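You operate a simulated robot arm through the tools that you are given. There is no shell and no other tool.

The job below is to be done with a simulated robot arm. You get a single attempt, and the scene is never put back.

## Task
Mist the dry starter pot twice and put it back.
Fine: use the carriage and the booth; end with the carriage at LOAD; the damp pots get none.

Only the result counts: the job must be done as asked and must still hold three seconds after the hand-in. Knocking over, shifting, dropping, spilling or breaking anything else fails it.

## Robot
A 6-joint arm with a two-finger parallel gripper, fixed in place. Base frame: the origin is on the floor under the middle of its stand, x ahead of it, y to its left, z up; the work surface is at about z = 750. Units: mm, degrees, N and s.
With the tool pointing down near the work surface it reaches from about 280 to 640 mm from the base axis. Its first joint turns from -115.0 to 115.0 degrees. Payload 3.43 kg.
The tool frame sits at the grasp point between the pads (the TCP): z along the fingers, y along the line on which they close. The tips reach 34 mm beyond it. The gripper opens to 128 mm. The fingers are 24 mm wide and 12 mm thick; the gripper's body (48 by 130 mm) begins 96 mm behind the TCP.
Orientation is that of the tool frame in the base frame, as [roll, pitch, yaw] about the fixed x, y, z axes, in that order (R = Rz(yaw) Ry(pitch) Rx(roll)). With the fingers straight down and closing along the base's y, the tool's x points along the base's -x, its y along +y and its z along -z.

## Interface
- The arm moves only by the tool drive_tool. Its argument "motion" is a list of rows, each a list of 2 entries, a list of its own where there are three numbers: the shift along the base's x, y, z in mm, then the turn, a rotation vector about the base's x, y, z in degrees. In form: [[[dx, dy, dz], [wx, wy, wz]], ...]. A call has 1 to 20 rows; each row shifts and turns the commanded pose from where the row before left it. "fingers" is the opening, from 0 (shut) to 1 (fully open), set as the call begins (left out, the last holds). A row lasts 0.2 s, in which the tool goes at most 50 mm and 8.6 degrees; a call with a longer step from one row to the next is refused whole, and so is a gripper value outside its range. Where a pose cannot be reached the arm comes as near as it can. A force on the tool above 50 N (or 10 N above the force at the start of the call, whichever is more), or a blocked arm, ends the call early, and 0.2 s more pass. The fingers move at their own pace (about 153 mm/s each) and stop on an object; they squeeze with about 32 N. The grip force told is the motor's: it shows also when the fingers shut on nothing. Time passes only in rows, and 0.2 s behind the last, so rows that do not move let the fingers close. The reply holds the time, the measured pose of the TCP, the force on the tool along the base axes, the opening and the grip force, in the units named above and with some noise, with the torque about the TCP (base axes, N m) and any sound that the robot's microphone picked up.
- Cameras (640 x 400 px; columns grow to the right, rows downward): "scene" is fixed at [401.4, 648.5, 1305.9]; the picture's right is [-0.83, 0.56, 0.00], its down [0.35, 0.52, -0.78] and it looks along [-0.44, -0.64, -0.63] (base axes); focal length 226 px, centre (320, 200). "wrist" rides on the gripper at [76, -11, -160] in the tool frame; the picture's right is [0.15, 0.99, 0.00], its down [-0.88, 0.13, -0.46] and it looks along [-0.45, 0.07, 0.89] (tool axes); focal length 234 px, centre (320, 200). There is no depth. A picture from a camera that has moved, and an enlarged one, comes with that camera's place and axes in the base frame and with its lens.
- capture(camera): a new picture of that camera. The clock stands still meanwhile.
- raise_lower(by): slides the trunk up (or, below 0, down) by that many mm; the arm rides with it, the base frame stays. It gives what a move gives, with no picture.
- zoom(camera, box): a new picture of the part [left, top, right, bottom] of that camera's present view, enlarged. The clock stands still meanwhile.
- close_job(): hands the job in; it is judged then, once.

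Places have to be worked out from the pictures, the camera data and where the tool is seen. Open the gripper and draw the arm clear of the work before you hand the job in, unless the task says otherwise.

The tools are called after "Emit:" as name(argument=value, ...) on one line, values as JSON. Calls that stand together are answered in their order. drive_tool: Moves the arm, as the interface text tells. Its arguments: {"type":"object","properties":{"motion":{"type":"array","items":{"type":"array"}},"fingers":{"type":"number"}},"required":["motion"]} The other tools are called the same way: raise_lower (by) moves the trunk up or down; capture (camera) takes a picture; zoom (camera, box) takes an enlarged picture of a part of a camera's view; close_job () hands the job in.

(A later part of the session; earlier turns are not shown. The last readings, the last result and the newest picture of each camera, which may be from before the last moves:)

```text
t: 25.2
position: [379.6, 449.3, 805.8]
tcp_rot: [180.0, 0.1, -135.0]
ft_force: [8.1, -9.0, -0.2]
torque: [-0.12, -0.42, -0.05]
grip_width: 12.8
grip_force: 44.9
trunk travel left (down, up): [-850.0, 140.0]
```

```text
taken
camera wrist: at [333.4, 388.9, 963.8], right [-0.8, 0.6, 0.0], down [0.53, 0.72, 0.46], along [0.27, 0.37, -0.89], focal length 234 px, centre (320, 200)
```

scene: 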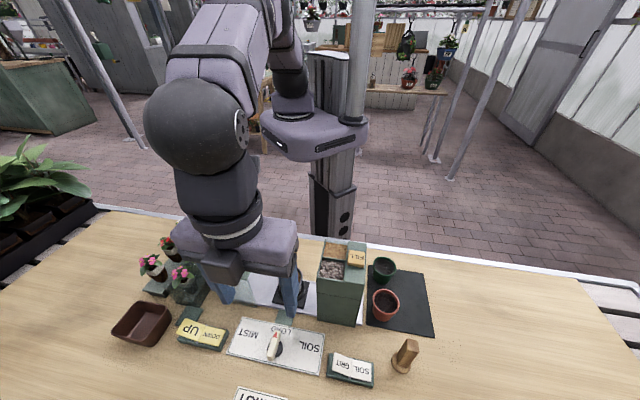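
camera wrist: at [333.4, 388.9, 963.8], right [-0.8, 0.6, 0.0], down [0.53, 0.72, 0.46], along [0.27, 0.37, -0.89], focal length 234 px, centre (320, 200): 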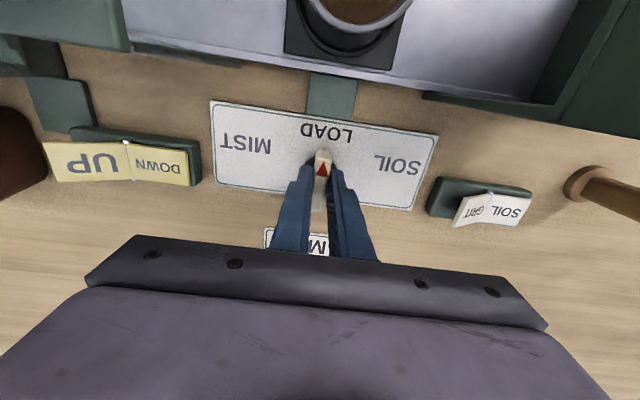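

I have the lever (12.8 mm), with a small side force showing the tool sits about 1 mm off in the rail direction. I correct that and turn the first 30° toward MIST, then look.

Emit:
drive_tool(motion=[[[1, -1, 0], [0, 0, 0]], [[0, 0, 0], [0, 0, 5]], [[0, 0, 0], [0, 0, 5]], [[0, 0, 0], [0, 0, 5]], [[0, 0, 0], [0, 0, 5]], [[0, 0, 0], [0, 0, 5]], [[0, 0, 0], [0, 0, 5]], [[0, 0, 0], [0, 0, 0]]])

Emit:
capture(camera="wrist")

Emit:
capture(camera="scene")

```text
t: 27.0
position: [379.6, 448.8, 805.3]
tcp_rot: [180.0, -0.1, -104.9]
ft_force: [8.2, -7.1, 0.1]
torque: [-0.54, -0.21, 0.02]
grip_width: 12.8
grip_force: 44.9
trunk travel left (down, up): [-850.0, 140.0]
```

```text
taken
camera wrist: at [371.4, 373.6, 963.7], right [-0.99, 0.11, 0.0], down [0.1, 0.88, 0.46], along [0.05, 0.45, -0.89], focal length 234 px, centre (320, 200)
```

wrist: 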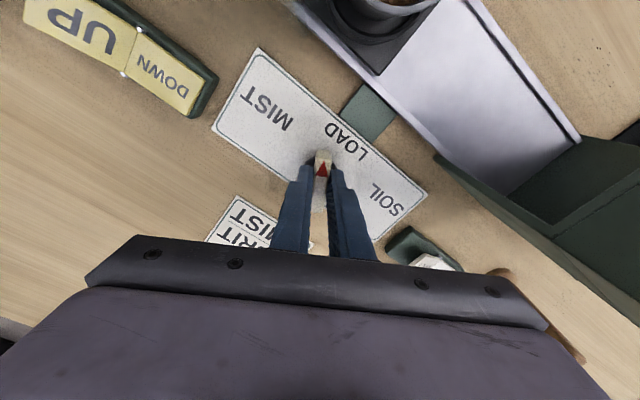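

```text
taken
```

scene: 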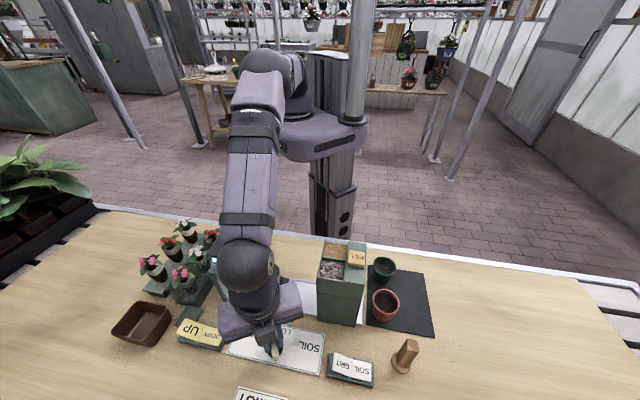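

Emit:
zoom(camera="wrist", box=[200, 0, 440, 150])

Emit:
zoom(camera="scene", box=[190, 230, 330, 320])

```text
2.67 times, centred on (320, 75) of wrist
camera zoom: at [371.4, 373.6, 963.7], right [-0.99, 0.11, 0.0], down [0.1, 0.88, 0.46], along [0.05, 0.45, -0.89], focal length 624 px, centre (320, 533)
```

zoom: 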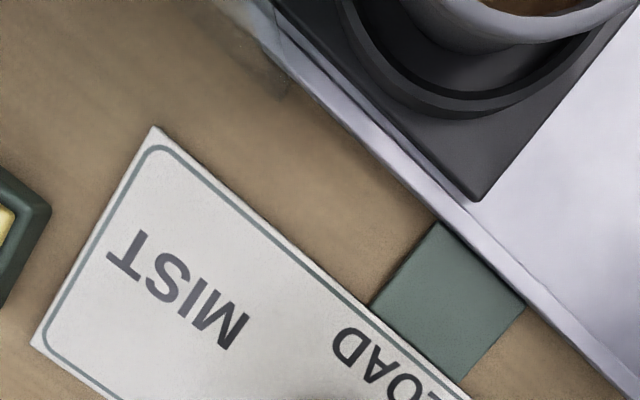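

```text
4.44 times, centred on (260, 275) of scene
camera zoom: at [401.4, 648.5, 1305.9], right [-0.83, 0.56, 0.0], down [0.35, 0.52, -0.78], along [-0.44, -0.64, -0.63], focal length 1007 px, centre (587, -133)
```

zoom: 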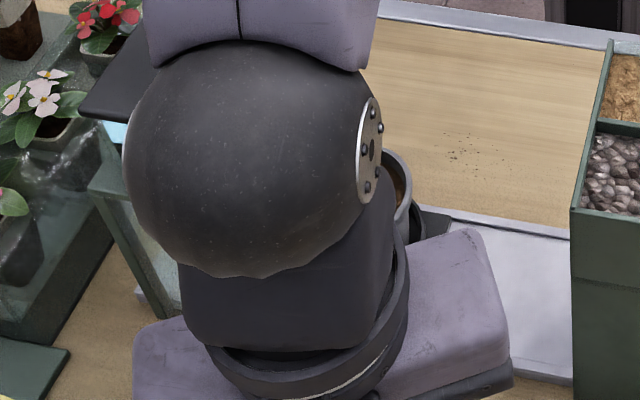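

The carriage is linked to the knob: 30° moved it roughly 40 mm toward the booth. I ease the side force by another millimetre and turn on, slowly, to about 60°.

Emit:
drive_tool(motion=[[[0.8, -0.8, 0], [0, 0, 4]], [[0, 0, 0], [0, 0, 4]], [[0, 0, 0], [0, 0, 4]], [[0, 0, 0], [0, 0, 4]], [[0, 0, 0], [0, 0, 4]], [[0, 0, 0], [0, 0, 4]], [[0, 0, 0], [0, 0, 4]], [[0, 0, 0], [0, 0, 2]], [[0, 0, 0], [0, 0, 0]]])

Emit:
capture(camera="wrist")

Emit:
capture(camera="scene")

```text
t: 29.0
position: [380.6, 449.4, 806.2]
tcp_rot: [180.0, 0.0, -74.9]
ft_force: [7.9, -1.2, -0.7]
torque: [-0.93, -0.01, -0.19]
grip_width: 12.5
grip_force: 45.3
trunk travel left (down, up): [-850.0, 140.0]
```

```text
taken
camera wrist: at [411.4, 379.3, 963.7], right [-0.92, -0.4, 0.0], down [-0.36, 0.82, 0.46], along [-0.18, 0.42, -0.89], focal length 234 px, centre (320, 200)
```

wrist: 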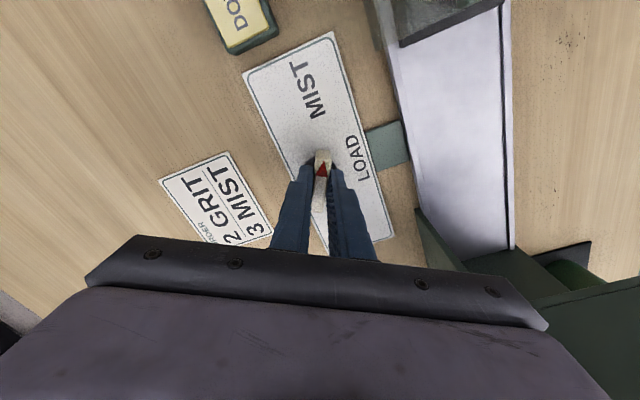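

```text
taken
```

scene: 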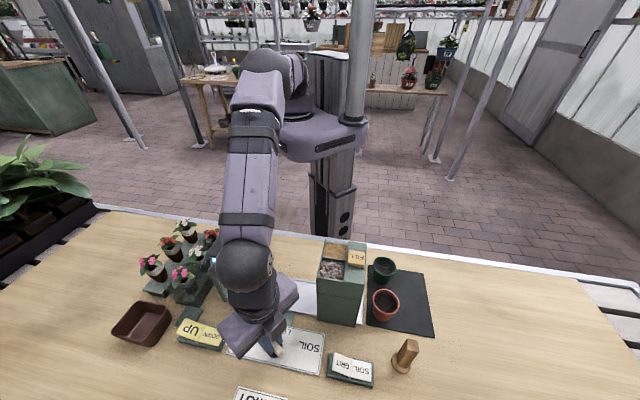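

The carriage has moved about 111 mm and the lever is still some 8° short of the MIST label. I turn 4° more and watch the torque for an end stop.

Emit:
drive_tool(motion=[[[0, 0, 0], [0, 0, 2]], [[0, 0, 0], [0, 0, 2]], [[0, 0, 0], [0, 0, 0]]])

Emit:
zoom(camera="wrist", box=[220, 0, 460, 180])

```text
t: 29.8
position: [380.8, 450.1, 805.3]
tcp_rot: [-180.0, 0.1, -70.9]
ft_force: [5.2, -1.5, -3.0]
torque: [0.86, 0.0, -1.25]
grip_width: 14.3
grip_force: 44.7
trunk travel left (down, up): [-850.0, 140.0]
```

```text
2.22 times, centred on (340, 90) of wrist
camera zoom: at [416.4, 381.8, 963.6], right [-0.89, -0.46, 0.0], down [-0.41, 0.79, 0.46], along [-0.21, 0.41, -0.89], focal length 520 px, centre (276, 444)
```

zoom: 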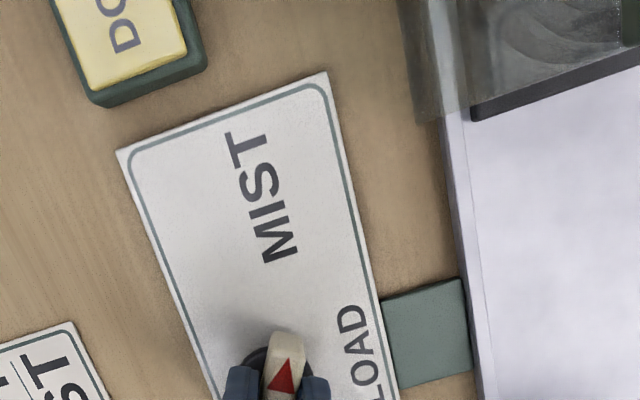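

The torque jumped to −1.25 N·m, so the knob is at its MIST stop (about 60°). I back off 3.5° to unload, then open.

Emit:
drive_tool(motion=[[[0, 0, 0], [0, 0, -3.5]], [[0, 0, 0], [0, 0, 0]]])

Emit:
drive_tool(motion=[[[0, 0, 0], [0, 0, 0]], [[0, 0, 0], [0, 0, 0]], [[0, 0, 0], [0, 0, 0]]], fingers=0.4)

Emit:
capture(camera="wrist")

```text
t: 30.4
position: [380.5, 449.0, 805.9]
tcp_rot: [-179.9, 0.0, -74.6]
ft_force: [5.4, 3.2, -2.0]
torque: [0.2, -0.1, -0.8]
grip_width: 12.8
grip_force: 45.3
trunk travel left (down, up): [-850.0, 140.0]
```

```text
t: 31.2
position: [380.1, 449.2, 805.8]
tcp_rot: [180.0, 0.0, -74.3]
ft_force: [-1.1, 0.3, 0.1]
torque: [-0.01, 0.0, 0.02]
grip_width: 51.1
grip_force: 0.0
trunk travel left (down, up): [-850.0, 140.0]
```

```text
taken
camera wrist: at [411.5, 379.6, 963.9], right [-0.91, -0.41, 0.0], down [-0.36, 0.81, 0.46], along [-0.19, 0.42, -0.89], focal length 234 px, centre (320, 200)
```

wrist: 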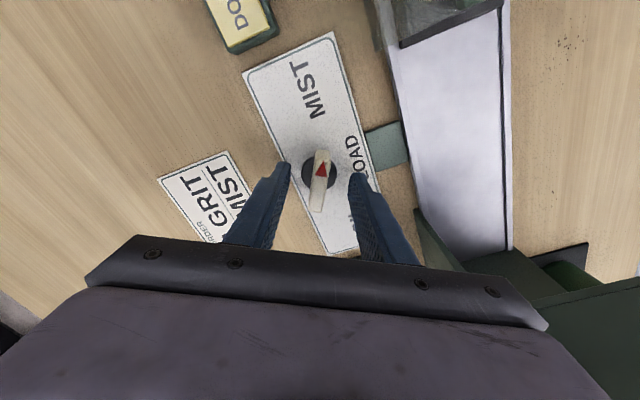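

The lever stays at MIST. I rise straight up, close the fingers once clear, and move above the MIST button near (364, 289).

Emit:
drive_tool(motion=[[[0, 0, 15], [0, 0, 0]], [[0, 0, 30], [0, 0, 0]], [[0, 0, 40], [0, 0, 0]], [[0, 0, 40], [0, 0, 0]], [[0, 0, 40], [0, 0, 0]], [[0, 0, 35], [0, 0, 0]], [[0, 0, 0], [0, 0, 0]]])

Emit:
drive_tool(motion=[[[0, 0, 0], [0, 0, -7.5]], [[-2, -20, 5], [0, 0, -7.5]], [[-2, -20, 5], [0, 0, -7.5]], [[-2, -20, 5], [0, 0, -7.5]], [[-2, -20, 5], [0, 0, -7.5]], [[-2, -20, 5], [0, 0, -7.5]], [[-2, -20, 5], [0, 0, -7.5]], [[-2, -20, 5], [0, 0, -7.5]], [[-2, -20, 5], [0, 0, 0]], [[0, 0, 0], [0, 0, 0]]], fingers=0)

Emit:
capture(camera="wrist")

Emit:
capture(camera="scene")

```text
t: 32.8
position: [380.6, 447.7, 1006.1]
tcp_rot: [-179.9, 0.0, -74.5]
ft_force: [0.0, -0.1, -0.2]
torque: [0.0, 0.01, -0.01]
grip_width: 51.0
grip_force: 0.0
trunk travel left (down, up): [-850.0, 140.0]
```

```text
t: 35.0
position: [364.6, 289.3, 1045.9]
tcp_rot: [179.9, 0.0, -134.5]
ft_force: [-0.4, 0.9, -0.4]
torque: [0.0, -0.01, 0.03]
grip_width: 0.1
grip_force: 32.0
trunk travel left (down, up): [-850.0, 140.0]
```

```text
taken
camera wrist: at [319.2, 227.7, 1203.7], right [-0.81, 0.59, 0.0], down [0.52, 0.72, 0.46], along [0.27, 0.37, -0.89], focal length 234 px, centre (320, 200)
```

wrist: 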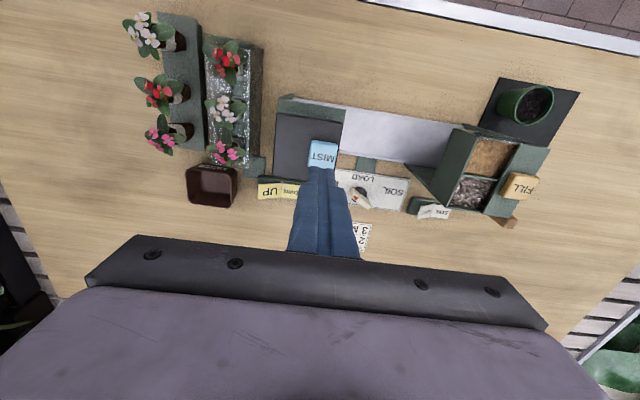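

```text
taken
```

scene: 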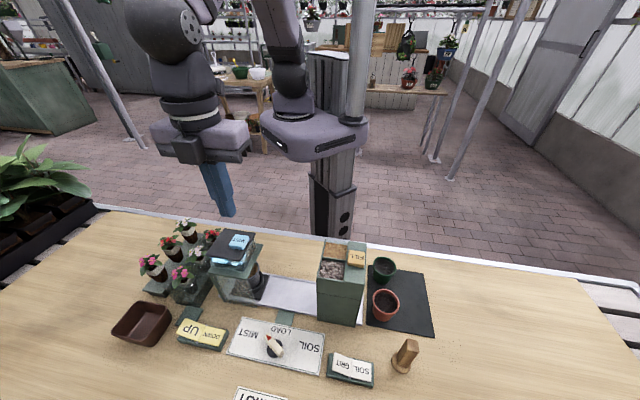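

Now the scene view is clear. I enlarge the booth, the selector and the MIST button.

Emit:
zoom(camera="scene", box=[195, 220, 295, 310])

Emit:
zoom(camera="scene", box=[230, 310, 330, 380])

Emit:
zoom(camera="wrist", box=[250, 80, 390, 200])

```text
4.44 times, centred on (245, 265) of scene
camera zoom: at [401.4, 648.5, 1305.9], right [-0.83, 0.56, 0.0], down [0.35, 0.52, -0.78], along [-0.44, -0.64, -0.63], focal length 1007 px, centre (653, -89)
```

zoom: 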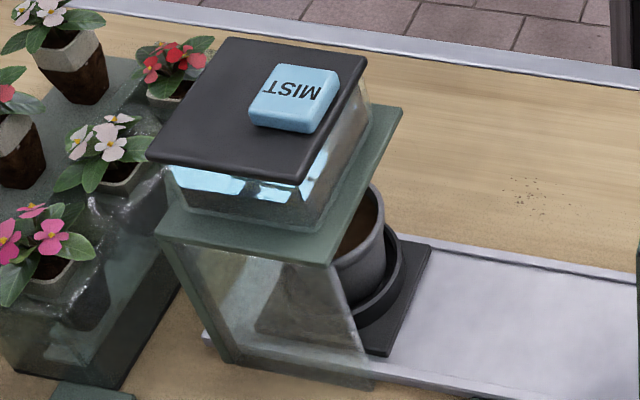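

```text
5.71 times, centred on (280, 345) of scene
camera zoom: at [401.4, 648.5, 1305.9], right [-0.83, 0.56, 0.0], down [0.35, 0.52, -0.78], along [-0.44, -0.64, -0.63], focal length 1294 px, centre (549, -629)
```

zoom: 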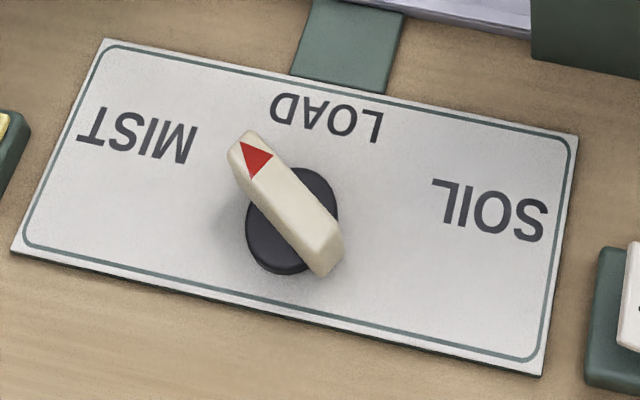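

```text
3.33 times, centred on (320, 140) of wrist
camera zoom: at [319.2, 227.7, 1203.7], right [-0.81, 0.59, 0.0], down [0.52, 0.72, 0.46], along [0.27, 0.37, -0.89], focal length 781 px, centre (320, 400)
```

zoom: 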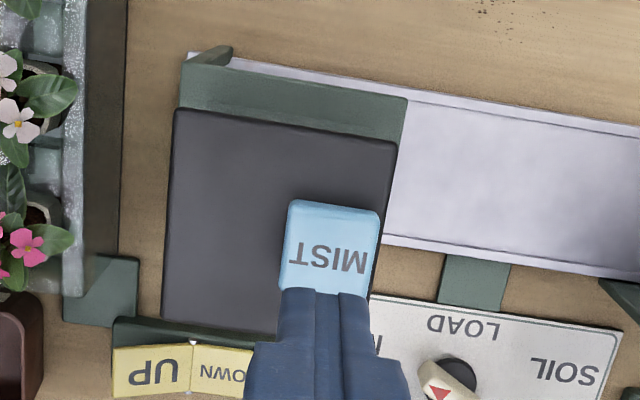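

Emit:
zoom(camera="scene", box=[225, 255, 305, 310])

Emit:
zoom(camera="scene", box=[200, 225, 270, 275])

```text
7.27 times, centred on (265, 282) of scene
camera zoom: at [401.4, 648.5, 1305.9], right [-0.83, 0.56, 0.0], down [0.35, 0.52, -0.78], along [-0.44, -0.64, -0.63], focal length 1647 px, centre (720, -400)
```

zoom: 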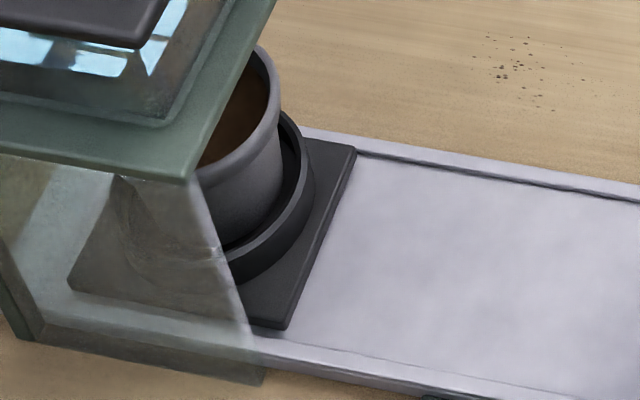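

```text
8.00 times, centred on (235, 250) of scene
camera zoom: at [401.4, 648.5, 1305.9], right [-0.83, 0.56, 0.0], down [0.35, 0.52, -0.78], along [-0.44, -0.64, -0.63], focal length 1812 px, centre (1000, -200)
```

zoom: 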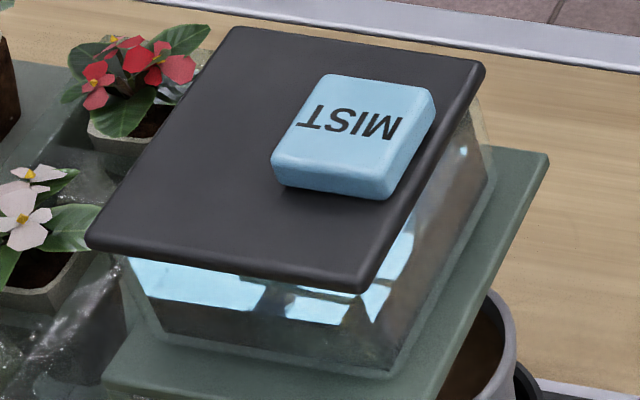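

Before pressing I want to be sure the selector is fully at MIST, so I go back above the knob for a direct look.

Emit:
drive_tool(motion=[[[2, 20, -5], [0, 0, 0]], [[2, 20, -5], [0, 0, 0]], [[2, 20, -5], [0, 0, 0]], [[2, 20, -5], [0, 0, 0]], [[2, 20, -5], [0, 0, 0]], [[2, 20, -5], [0, 0, 0]], [[2, 20, -5], [0, 0, 0]], [[2, 20, -5], [0, 0, 0]], [[0, 0, 0], [0, 0, 0]]])

Emit:
zoom(camera="wrist", box=[240, 60, 400, 180])

Emit:
zoom(camera="wrist", box=[100, 0, 400, 120])

```text
t: 37.0
position: [380.8, 449.1, 1005.9]
tcp_rot: [180.0, 0.0, -134.5]
ft_force: [-0.5, -0.9, -0.2]
torque: [0.02, 0.0, 0.03]
grip_width: 0.0
grip_force: 31.6
trunk travel left (down, up): [-850.0, 140.0]
```

```text
3.33 times, centred on (320, 120) of wrist
camera zoom: at [335.6, 387.9, 1163.7], right [-0.81, 0.59, 0.0], down [0.52, 0.72, 0.46], along [0.27, 0.37, -0.89], focal length 781 px, centre (320, 467)
```

zoom: 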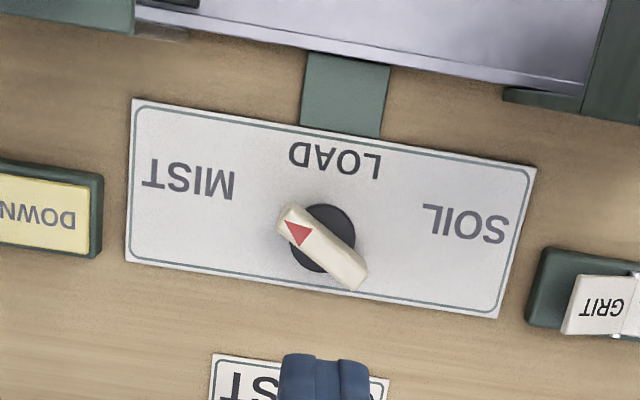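

```text
2.13 times, centred on (250, 60) of wrist
camera zoom: at [335.6, 387.9, 1163.7], right [-0.81, 0.59, 0.0], down [0.52, 0.72, 0.46], along [0.27, 0.37, -0.89], focal length 500 px, centre (469, 499)
```

zoom: 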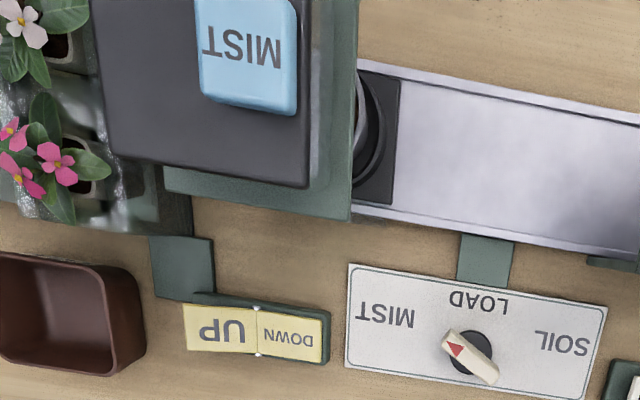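

Emit:
zoom(camera="scene", box=[230, 310, 330, 380])

Emit:
zoom(camera="wrist", box=[290, 100, 350, 150])

```text
5.71 times, centred on (280, 345) of scene
camera zoom: at [401.4, 648.5, 1305.9], right [-0.83, 0.56, 0.0], down [0.35, 0.52, -0.78], along [-0.44, -0.64, -0.63], focal length 1294 px, centre (549, -629)
```

zoom: 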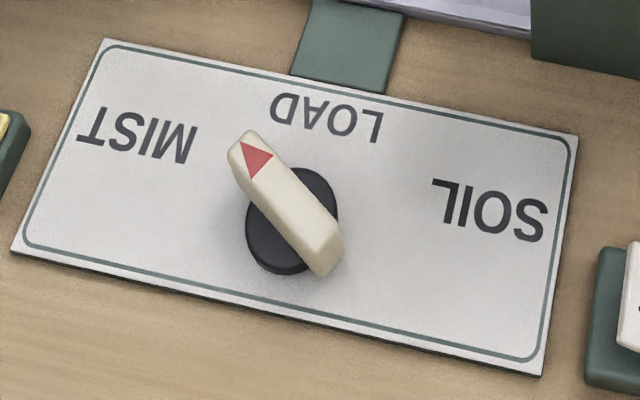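

```text
8.00 times, centred on (320, 125) of wrist
camera zoom: at [335.6, 387.9, 1163.7], right [-0.81, 0.59, 0.0], down [0.52, 0.72, 0.46], along [0.27, 0.37, -0.89], focal length 1873 px, centre (320, 800)
```

zoom: 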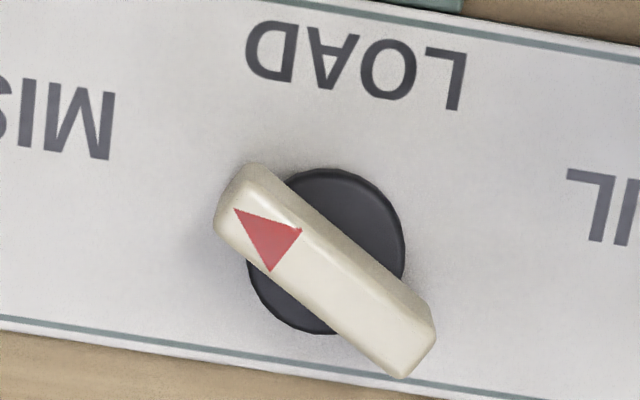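

The carriage edge sits about 12 mm short of being centred in the booth, and the lever reads only about 53°. I re-align with the lever to look closely and see whether it can go further.

Emit:
drive_tool(motion=[[[0, 0, -10], [0, 0, 7.8]], [[0, 0, -20], [0, 0, 7.8]], [[0, 0, -20], [0, 0, 7.8]], [[0, 0, -20], [0, 0, 7.8]], [[0, 0, -20], [0, 0, 7.8]], [[0, 0, -20], [0, 0, 7.8]], [[0, 0, -20], [0, 0, 7.2]], [[0, 0, -20], [0, 0, 0]], [[0, 0, -15], [0, 0, 0]], [[0, 0, 0], [0, 0, 0]]], fingers=0.4)

Emit:
capture(camera="wrist")

Emit:
zoom(camera="wrist", box=[270, 120, 370, 220])

```text
t: 39.2
position: [379.6, 450.0, 839.5]
tcp_rot: [180.0, -0.1, -80.4]
ft_force: [0.2, -0.1, 0.2]
torque: [0.0, 0.02, -0.01]
grip_width: 51.3
grip_force: 0.1
trunk travel left (down, up): [-850.0, 140.0]
```

```text
taken
camera wrist: at [403.6, 377.1, 997.9], right [-0.95, -0.31, 0.0], down [-0.27, 0.85, 0.46], along [-0.14, 0.43, -0.89], focal length 234 px, centre (320, 200)
```

wrist: 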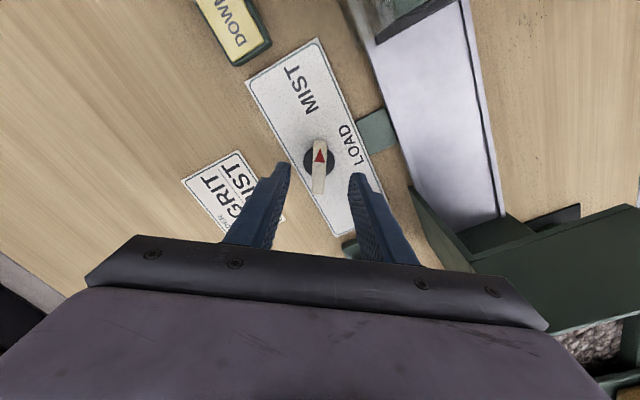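

```text
4.00 times, centred on (320, 170) of wrist
camera zoom: at [403.6, 377.1, 997.9], right [-0.95, -0.31, 0.0], down [-0.27, 0.85, 0.46], along [-0.14, 0.43, -0.89], focal length 937 px, centre (320, 320)
```

zoom: 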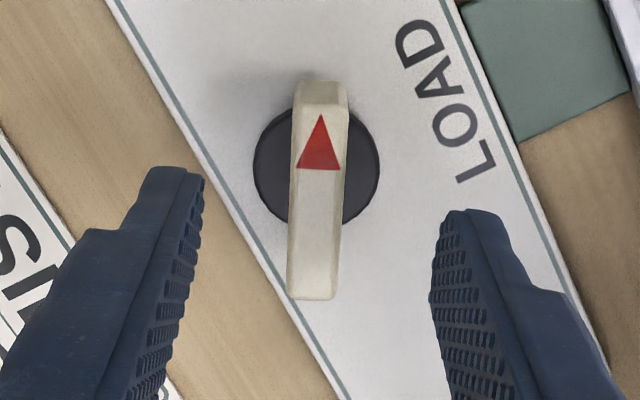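

Corrected for perspective, the lever reads about 60°, exactly where the torque showed the end stop, so the selector is fully at MIST. I rise, close the fingers and go over the MIST button at about (363, 291).

Emit:
drive_tool(motion=[[[0, 0, 20], [0, 0, 0]], [[0, 0, 40], [0, 0, 0]], [[0, 0, 40], [0, 0, 0]], [[0, 0, 40], [0, 0, 0]], [[0, 0, 25], [0, 0, 0]], [[0, 0, 0], [0, 0, 0]]])

Emit:
drive_tool(motion=[[[-2, -20, 0], [0, 0, -7]], [[-2, -20, 0], [0, 0, -7]], [[-2, -20, 0], [0, 0, -7]], [[-2, -20, 0], [0, 0, -7]], [[-2, -20, 0], [0, 0, -7]], [[-2, -20, 0], [0, 0, -7]], [[-2, -20, 0], [0, 0, -7]], [[-3, -19, 0], [0, 0, -6]], [[0, 0, 0], [0, 0, 0]]], fingers=0)

Emit:
capture(camera="wrist")

Emit:
zoom(camera="scene", box=[180, 180, 320, 320])

```text
t: 40.6
position: [378.2, 450.1, 1005.0]
tcp_rot: [-179.9, 0.0, -80.5]
ft_force: [-0.8, 0.2, -0.8]
torque: [0.04, 0.01, 0.02]
grip_width: 51.4
grip_force: 0.1
trunk travel left (down, up): [-850.0, 140.0]
```

```text
t: 42.6
position: [363.9, 290.1, 1006.8]
tcp_rot: [-179.9, 0.0, -135.4]
ft_force: [0.1, 0.9, -0.4]
torque: [0.01, -0.02, -0.01]
grip_width: 0.1
grip_force: 32.1
trunk travel left (down, up): [-850.0, 140.0]
```

```text
taken
camera wrist: at [316.8, 229.3, 1163.6], right [-0.8, 0.6, 0.0], down [0.54, 0.71, 0.46], along [0.28, 0.36, -0.89], focal length 234 px, centre (320, 200)
```

wrist: 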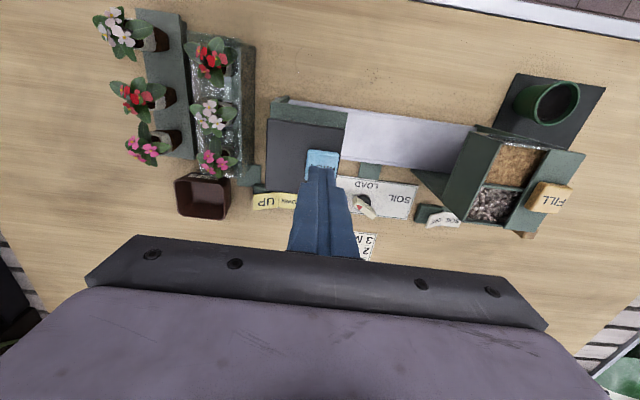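

```text
2.86 times, centred on (250, 250) of scene
camera zoom: at [401.4, 648.5, 1305.9], right [-0.83, 0.56, 0.0], down [0.35, 0.52, -0.78], along [-0.44, -0.64, -0.63], focal length 647 px, centre (520, 57)
```

zoom: 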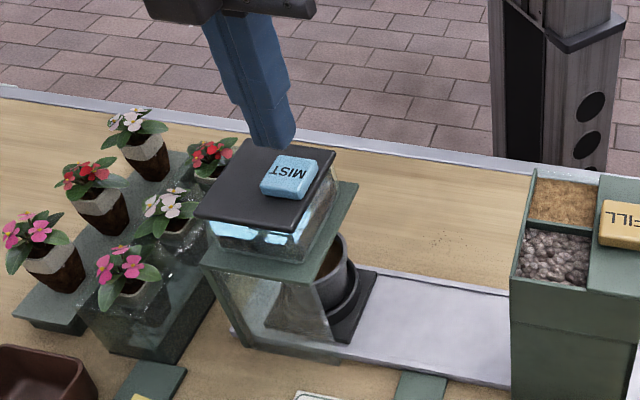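

Emit:
zoom(camera="wrist", box=[270, 120, 370, 200])

```text
5.00 times, centred on (320, 160) of wrist
camera zoom: at [316.8, 229.3, 1163.6], right [-0.8, 0.6, 0.0], down [0.54, 0.71, 0.46], along [0.28, 0.36, -0.89], focal length 1171 px, centre (320, 400)
```

zoom: 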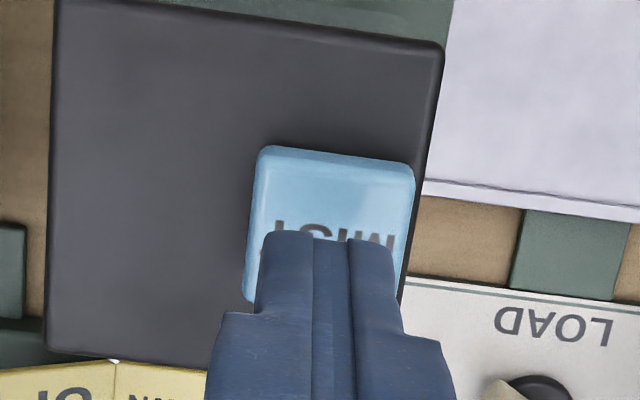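

The tip would land about 4–5 mm off the button's middle in y, so I shift and lower to about z 985 for another check.

Emit:
drive_tool(motion=[[[0.5, 4, -12], [0, 0, 0]], [[0, 0, -8], [0, 0, 0]], [[0, 0, 0], [0, 0, 0]]])

Emit:
zoom(camera="wrist", box=[270, 130, 370, 210])

Emit:
zoom(camera="scene", box=[200, 205, 280, 265])

```text
t: 43.4
position: [363.2, 295.4, 984.7]
tcp_rot: [-180.0, 0.0, -135.5]
ft_force: [0.6, -1.2, 0.8]
torque: [0.0, 0.0, 0.0]
grip_width: 0.2
grip_force: 32.4
trunk travel left (down, up): [-850.0, 140.0]
```

```text
5.00 times, centred on (320, 170) of wrist
camera zoom: at [317.5, 233.6, 1143.2], right [-0.8, 0.6, 0.0], down [0.54, 0.71, 0.46], along [0.27, 0.36, -0.89], focal length 1171 px, centre (320, 350)
```

zoom: 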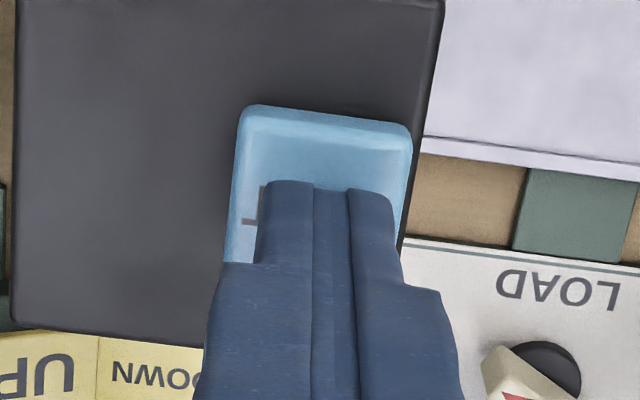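

```text
6.67 times, centred on (240, 235) of scene
camera zoom: at [401.4, 648.5, 1305.9], right [-0.83, 0.56, 0.0], down [0.35, 0.52, -0.78], along [-0.44, -0.64, -0.63], focal length 1510 px, centre (853, -33)
```

zoom: 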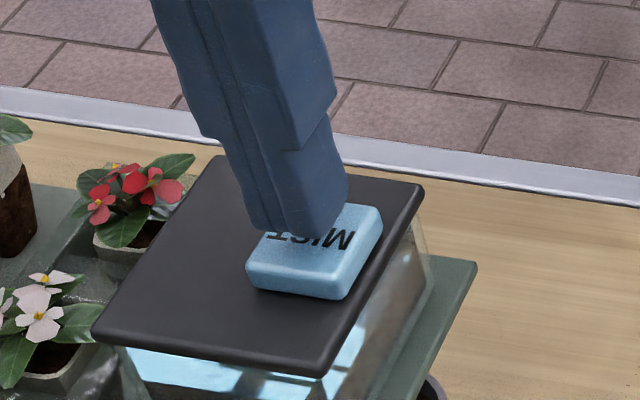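

The tip sits over the button within a few millimetres. I shift 1–2 mm and begin lowering in small steps, watching force and sound.

Emit:
drive_tool(motion=[[[-1, 1, -2], [0, 0, 0]], [[0, 0, -2], [0, 0, 0]], [[0, 0, -2], [0, 0, 0]], [[0, 0, -2], [0, 0, 0]]])

```text
t: 44.4
position: [363.1, 295.8, 977.7]
tcp_rot: [-180.0, 0.0, -135.5]
ft_force: [-0.6, -0.8, 0.0]
torque: [0.03, 0.0, 0.01]
grip_width: 0.0
grip_force: 31.8
trunk travel left (down, up): [-850.0, 140.0]
```

No contact yet at z about 977. I keep going down slowly.

Emit:
drive_tool(motion=[[[0, 0, -2], [0, 0, 0]], [[0, 0, -2], [0, 0, 0]]])

```text
t: 45.0
position: [361.9, 294.6, 973.5]
tcp_rot: [-180.0, 0.1, -135.5]
ft_force: [0.2, -0.6, 0.5]
torque: [-0.02, 0.02, 0.03]
grip_width: 0.1
grip_force: 31.9
trunk travel left (down, up): [-850.0, 140.0]
```

Emit:
zoom(camera="scene", box=[200, 205, 280, 265])

```text
6.67 times, centred on (240, 235) of scene
camera zoom: at [401.4, 648.5, 1305.9], right [-0.83, 0.56, 0.0], down [0.35, 0.52, -0.78], along [-0.44, -0.64, -0.63], focal length 1510 px, centre (853, -33)
```

zoom: 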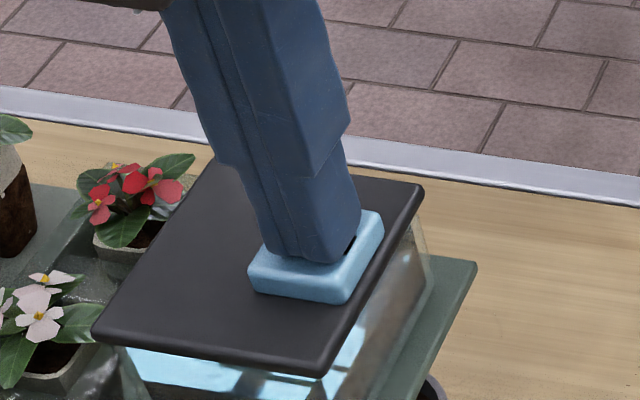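

The tip is almost on the button and centred. I go on in small steps.

Emit:
drive_tool(motion=[[[0, 0, -1.5], [0, 0, 0]], [[0, 0, -1.5], [0, 0, 0]]])

```text
t: 45.6
position: [361.3, 295.3, 969.6]
tcp_rot: [-180.0, -0.1, -135.5]
ft_force: [1.0, -1.4, 1.7]
torque: [0.01, -0.01, 0.02]
grip_width: 0.2
grip_force: 32.4
trunk travel left (down, up): [-850.0, 140.0]
heard: click
```

A click was heard, so the button registered one press. I take a picture at this instant, then release.

Emit:
zoom(camera="scene", box=[195, 220, 295, 310])

Emit:
drive_tool(motion=[[[0, 0, 5], [0, 0, 0]], [[0, 0, 10], [0, 0, 0]], [[0, 0, 0], [0, 0, 0]]])

Emit:
zoom(camera="scene", box=[195, 220, 295, 310])

```text
4.44 times, centred on (245, 265) of scene
camera zoom: at [401.4, 648.5, 1305.9], right [-0.83, 0.56, 0.0], down [0.35, 0.52, -0.78], along [-0.44, -0.64, -0.63], focal length 1007 px, centre (653, -89)
```

zoom: 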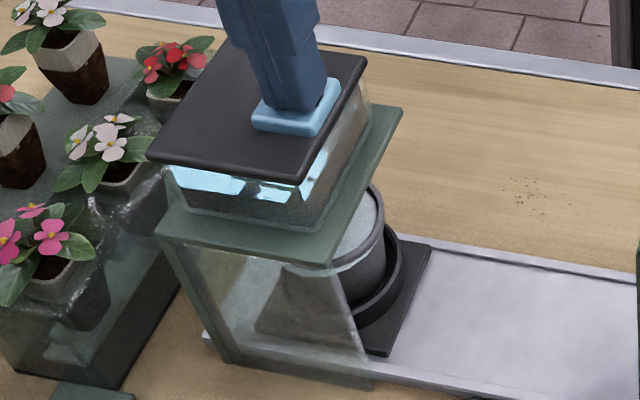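

```text
t: 46.4
position: [364.3, 296.5, 984.4]
tcp_rot: [-180.0, -0.1, -135.5]
ft_force: [1.0, 0.2, -0.6]
torque: [0.0, 0.02, -0.05]
grip_width: 0.0
grip_force: 32.4
trunk travel left (down, up): [-850.0, 140.0]
```

```text
4.44 times, centred on (245, 265) of scene
camera zoom: at [401.4, 648.5, 1305.9], right [-0.83, 0.56, 0.0], down [0.35, 0.52, -0.78], along [-0.44, -0.64, -0.63], focal length 1007 px, centre (653, -89)
```

zoom: 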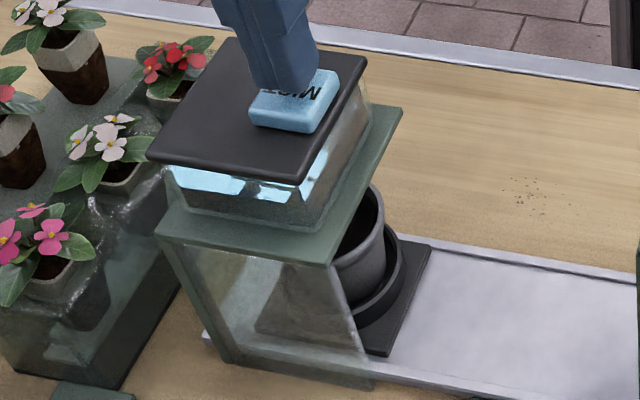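

The mist fell into the pot (white spray seen), and the soil is already darker. I wait a moment for the spray to end, then press a second time to the same depth.

Emit:
drive_tool(motion=[[[0, 0, 0], [0, 0, 0]], [[0, 0, 0], [0, 0, 0]], [[0, 0, 0], [0, 0, 0]], [[0, 0, 0], [0, 0, 0]], [[0, 0, 0], [0, 0, 0]], [[0, 0, 0], [0, 0, 0]], [[0, 0, 0], [0, 0, 0]], [[0, 0, 0], [0, 0, 0]]])

Emit:
zoom(camera="scene", box=[195, 220, 295, 310])

```text
t: 48.2
position: [363.1, 296.7, 985.7]
tcp_rot: [-179.9, 0.0, -135.5]
ft_force: [0.1, 0.0, -0.2]
torque: [-0.02, 0.01, -0.01]
grip_width: 0.2
grip_force: 32.0
trunk travel left (down, up): [-850.0, 140.0]
```

```text
4.44 times, centred on (245, 265) of scene
camera zoom: at [401.4, 648.5, 1305.9], right [-0.83, 0.56, 0.0], down [0.35, 0.52, -0.78], along [-0.44, -0.64, -0.63], focal length 1007 px, centre (653, -89)
```

zoom: 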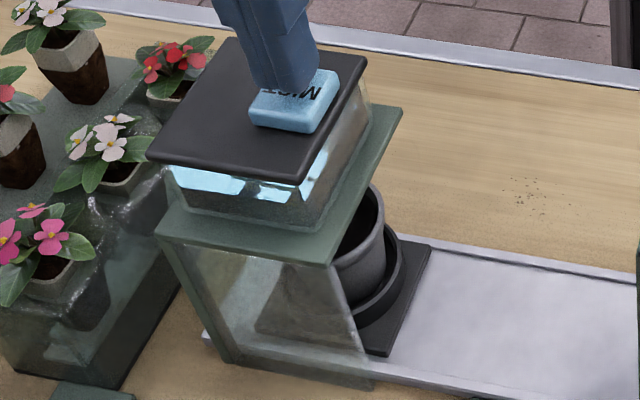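

The button is back up and the spray has ended. Second press now.

Emit:
drive_tool(motion=[[[0, 0, -5], [0, 0, 0]], [[0, 0, -5], [0, 0, 0]], [[0, 0, -2], [0, 0, 0]], [[0, 0, -1.5], [0, 0, 0]], [[0, 0, -1.5], [0, 0, 0]]])

Emit:
zoom(camera="scene", box=[195, 220, 295, 310])

```text
t: 49.4
position: [362.3, 296.9, 970.8]
tcp_rot: [180.0, 0.1, -135.5]
ft_force: [1.2, 1.5, 2.5]
torque: [-0.01, -0.05, -0.02]
grip_width: 0.4
grip_force: 31.9
trunk travel left (down, up): [-850.0, 140.0]
heard: click
```

```text
4.44 times, centred on (245, 265) of scene
camera zoom: at [401.4, 648.5, 1305.9], right [-0.83, 0.56, 0.0], down [0.35, 0.52, -0.78], along [-0.44, -0.64, -0.63], focal length 1007 px, centre (653, -89)
```

zoom: 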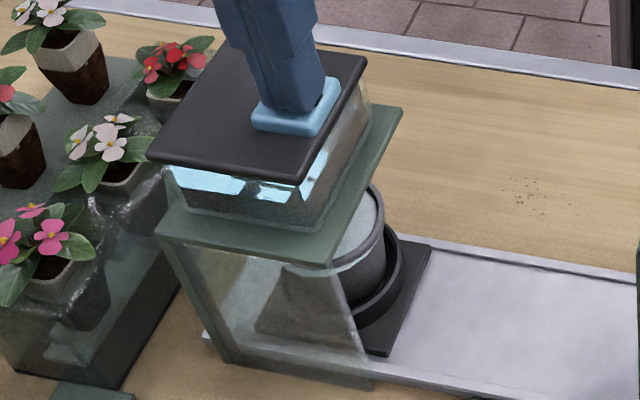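

The second click and spray are confirmed. I lift straight off the button and let the spray finish.

Emit:
drive_tool(motion=[[[0, 0, 8], [0, 0, 0]], [[0, 0, 20], [0, 0, 0]], [[0, 0, 14], [0, 0, 0]], [[0, 0, 0], [0, 0, 0]], [[0, 0, 0], [0, 0, 0]], [[0, 0, 0], [0, 0, 0]], [[0, 0, 0], [0, 0, 0]]])

Emit:
zoom(camera="scene", box=[195, 220, 295, 310])

```text
t: 51.0
position: [362.5, 295.9, 1012.9]
tcp_rot: [-180.0, 0.1, -135.6]
ft_force: [0.0, 0.1, -0.1]
torque: [0.0, -0.01, -0.03]
grip_width: 0.0
grip_force: 31.9
trunk travel left (down, up): [-850.0, 140.0]
```

```text
4.44 times, centred on (245, 265) of scene
camera zoom: at [401.4, 648.5, 1305.9], right [-0.83, 0.56, 0.0], down [0.35, 0.52, -0.78], along [-0.44, -0.64, -0.63], focal length 1007 px, centre (653, -89)
```

zoom: 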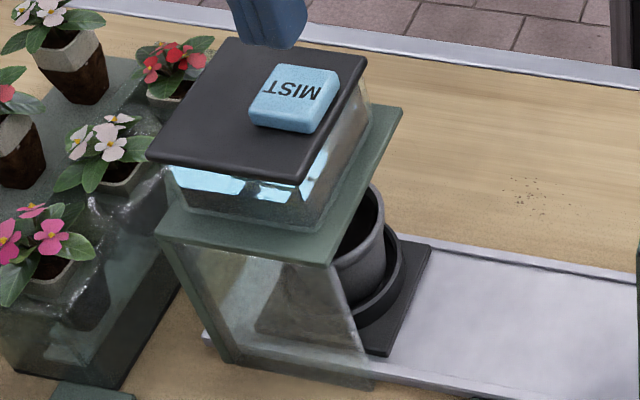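

Both mists are done and the pot is upright. I go back over the knob, turned to match the lever at MIST, with the fingers opening.

Emit:
drive_tool(motion=[[[2, 19, 0], [0, 0, 7.5]], [[2, 19, 0], [0, 0, 7.5]], [[2, 19, 0], [0, 0, 7.5]], [[2, 19, 0], [0, 0, 7.5]], [[2, 19, 0], [0, 0, 7.5]], [[2, 19, 0], [0, 0, 7.5]], [[2, 19, 0], [0, 0, 7.5]], [[3.5, 21, 0], [0, 0, 8]], [[0, 0, -30], [0, 0, 0]], [[0, 0, -40], [0, 0, 0]], [[0, 0, -40], [0, 0, 0]], [[0, 0, -40], [0, 0, 0]], [[0, 0, -25], [0, 0, 0]], [[0, 0, 0], [0, 0, 0]]], fingers=0.4)

Emit:
capture(camera="wrist")

Emit:
zoom(camera="wrist", box=[270, 120, 370, 220])

```text
t: 54.0
position: [378.6, 447.0, 836.0]
tcp_rot: [-180.0, 0.0, -75.0]
ft_force: [-1.0, -0.2, 0.4]
torque: [-0.03, -0.04, 0.02]
grip_width: 51.2
grip_force: 0.1
trunk travel left (down, up): [-850.0, 140.0]
```

```text
taken
camera wrist: at [409.9, 377.9, 994.3], right [-0.92, -0.4, 0.0], down [-0.35, 0.82, 0.46], along [-0.18, 0.42, -0.89], focal length 234 px, centre (320, 200)
```

wrist: 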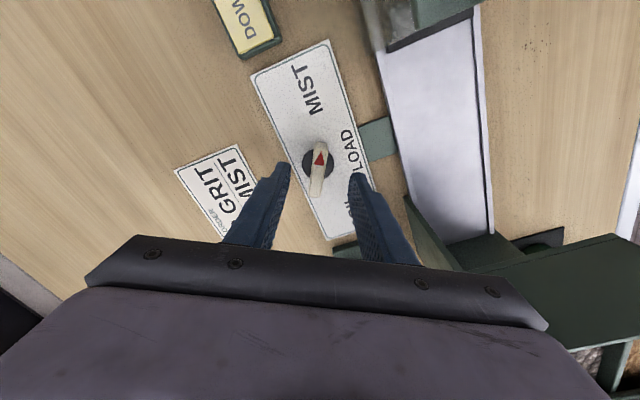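

```text
4.00 times, centred on (320, 170) of wrist
camera zoom: at [409.9, 377.9, 994.3], right [-0.92, -0.4, 0.0], down [-0.35, 0.82, 0.46], along [-0.18, 0.42, -0.89], focal length 937 px, centre (320, 320)
```

zoom: 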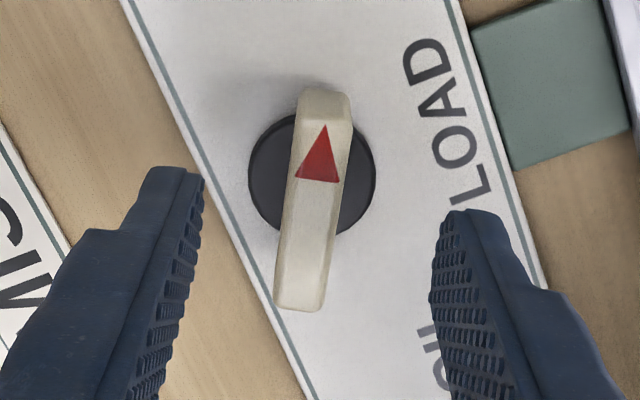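

The lever is aligned with the tool, confirming 60°. I lower to grip height and close on it.

Emit:
drive_tool(motion=[[[0, 0, -15], [0, 0, 0]], [[0, 0, -10], [0, 0, 0]], [[0, 0, -6.5], [0, 0, 0]], [[0, 0, 0], [0, 0, 0]]])

Emit:
drive_tool(motion=[[[0, 0, 0], [0, 0, 0]], [[0, 0, 0], [0, 0, 0]], [[0, 0, 0], [0, 0, 0]]], fingers=0)

```text
t: 55.0
position: [379.8, 450.1, 804.5]
tcp_rot: [-180.0, 0.0, -75.1]
ft_force: [-0.1, -0.4, 0.3]
torque: [-0.01, 0.01, 0.05]
grip_width: 51.2
grip_force: 0.0
trunk travel left (down, up): [-850.0, 140.0]
```

```text
t: 55.8
position: [380.5, 450.0, 804.8]
tcp_rot: [-179.9, 0.0, -75.0]
ft_force: [5.4, 0.8, -2.7]
torque: [0.22, -0.12, -0.07]
grip_width: 12.7
grip_force: 44.9
trunk travel left (down, up): [-850.0, 140.0]
```

The lever is gripped. I turn it back 60° toward LOAD, slowly.

Emit:
drive_tool(motion=[[[0, 0, 0], [0, 0, -2]], [[0, 0, 0], [0, 0, -4]], [[0, 0, 0], [0, 0, -4]], [[0, 0, 0], [0, 0, -4]], [[0, 0, 0], [0, 0, -4]], [[0, 0, 0], [0, 0, -4]], [[0, 0, 0], [0, 0, -4]], [[0, 0, 0], [0, 0, -4]], [[0, 0, 0], [0, 0, -4]], [[0, 0, 0], [0, 0, -4]], [[0, 0, 0], [0, 0, -4]], [[0, 0, 0], [0, 0, -4]], [[0, 0, 0], [0, 0, -4]], [[0, 0, 0], [0, 0, -4]], [[0, 0, 0], [0, 0, -4]], [[0, 0, 0], [0, 0, -2]], [[0, 0, 0], [0, 0, 0]]])

Emit:
capture(camera="wrist")

Emit:
capture(camera="scene")

```text
t: 59.4
position: [378.9, 450.0, 805.4]
tcp_rot: [-179.9, -0.1, -135.0]
ft_force: [-2.9, 14.4, -6.6]
torque: [-0.04, 0.55, 0.01]
grip_width: 12.7
grip_force: 45.1
trunk travel left (down, up): [-850.0, 140.0]
```

```text
taken
camera wrist: at [334.1, 389.6, 963.9], right [-0.8, 0.6, 0.0], down [0.53, 0.72, 0.45], along [0.27, 0.36, -0.89], focal length 234 px, centre (320, 200)
```

wrist: 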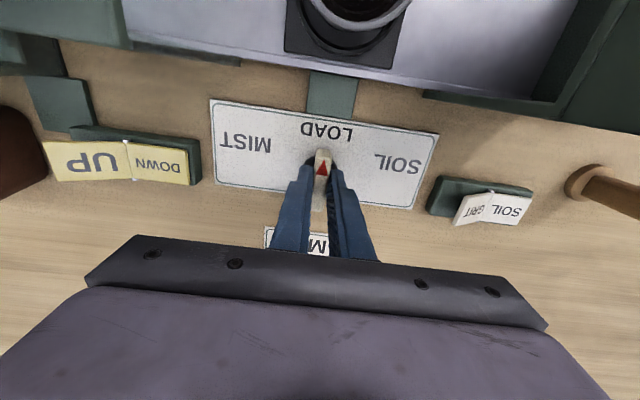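

```text
taken
```

scene: 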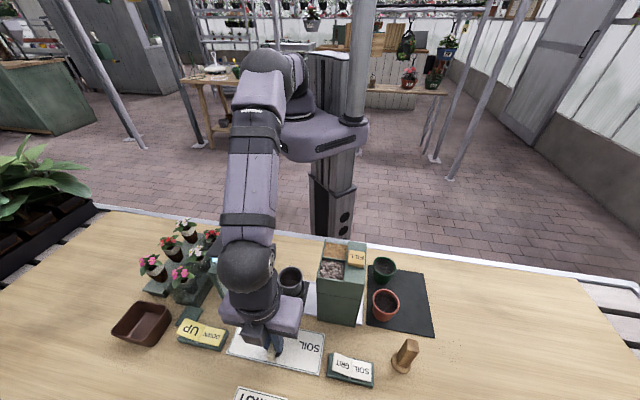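

The carriage is back by the LOAD strip, matching the earlier picture. I ease the side force by about a millimetre and open the fingers.

Emit:
drive_tool(motion=[[[0, 1, 0], [0, 0, 0]], [[0, 0, 0], [0, 0, 0]]])

Emit:
drive_tool(motion=[[[0, 0, 0], [0, 0, 0]], [[0, 0, 0], [0, 0, 0]], [[0, 0, 0], [0, 0, 0]]], fingers=0.4)

Emit:
capture(camera="wrist")

```text
t: 60.0
position: [379.3, 450.8, 803.8]
tcp_rot: [-179.8, -0.1, -135.0]
ft_force: [-6.7, 6.6, -7.7]
torque: [1.16, -0.62, 0.0]
grip_width: 12.8
grip_force: 45.4
trunk travel left (down, up): [-850.0, 140.0]
```

```text
t: 60.8
position: [380.9, 450.5, 807.8]
tcp_rot: [179.9, 0.1, -135.0]
ft_force: [0.0, -0.3, -0.6]
torque: [-0.01, 0.0, -0.01]
grip_width: 51.4
grip_force: 0.1
trunk travel left (down, up): [-850.0, 140.0]
```

```text
taken
camera wrist: at [334.8, 389.3, 964.7], right [-0.8, 0.6, 0.0], down [0.53, 0.72, 0.46], along [0.27, 0.37, -0.89], focal length 234 px, centre (320, 200)
```

wrist: 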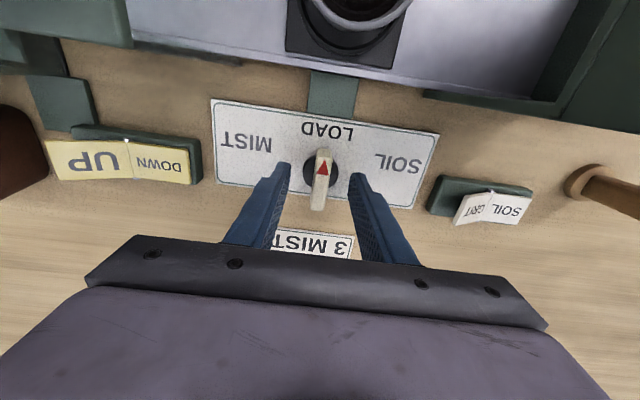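

The lever rests at LOAD. I rise to the same viewpoint as before the turn, to compare lever and carriage against their starting state.

Emit:
drive_tool(motion=[[[0, 0, 15], [0, 0, 0]], [[0, 0, 35], [0, 0, 0]], [[0, 0, 45], [0, 0, 0]], [[0, 0, 45], [0, 0, 0]], [[0, 3.8, 40.7], [0, 0, 0]], [[0, 0, 0], [0, 0, 0]]], fingers=0.72)

Emit:
zoom(camera="wrist", box=[250, 80, 390, 170])

Emit:
zoom(camera="wrist", box=[240, 0, 440, 100])

Emit:
zoom(camera="scene", box=[235, 315, 315, 375])

```text
t: 62.2
position: [378.5, 452.3, 987.4]
tcp_rot: [180.0, 0.1, -134.9]
ft_force: [0.5, 0.9, -1.0]
torque: [0.02, 0.0, 0.03]
grip_width: 92.4
grip_force: 0.0
trunk travel left (down, up): [-850.0, 140.0]
```

```text
4.44 times, centred on (320, 125) of wrist
camera zoom: at [333.9, 392.0, 1145.6], right [-0.8, 0.6, 0.0], down [0.53, 0.72, 0.46], along [0.27, 0.37, -0.89], focal length 1041 px, centre (320, 533)
```

zoom: 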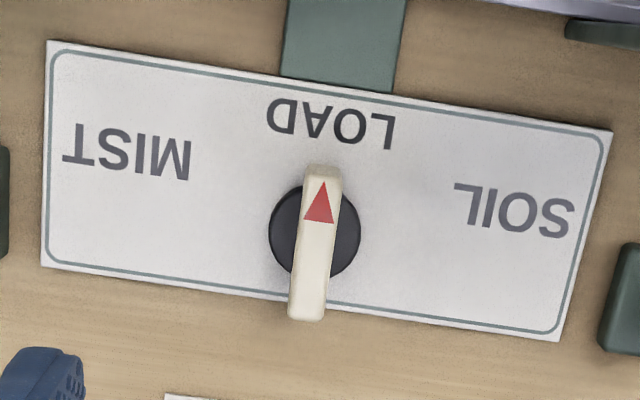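

```text
3.20 times, centred on (340, 50) of wrist
camera zoom: at [333.9, 392.0, 1145.6], right [-0.8, 0.6, 0.0], down [0.53, 0.72, 0.46], along [0.27, 0.37, -0.89], focal length 749 px, centre (256, 680)
```

zoom: 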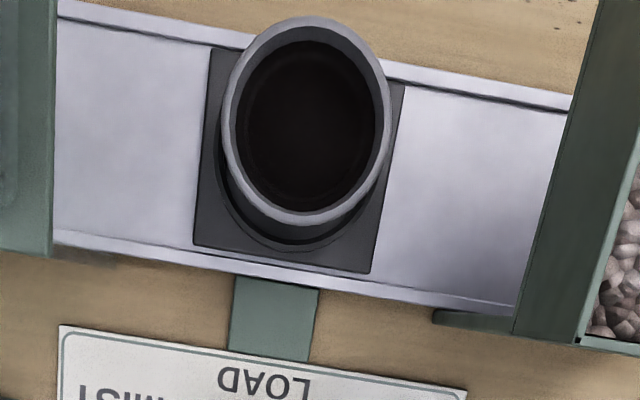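

```text
6.67 times, centred on (275, 345) of scene
camera zoom: at [401.4, 648.5, 1305.9], right [-0.83, 0.56, 0.0], down [0.35, 0.52, -0.78], along [-0.44, -0.64, -0.63], focal length 1510 px, centre (620, -767)
```

zoom: 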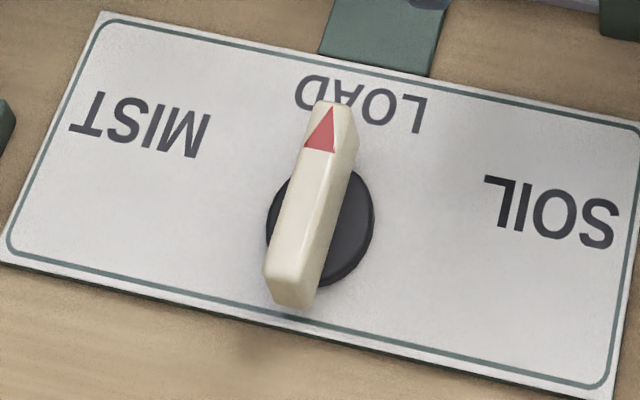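

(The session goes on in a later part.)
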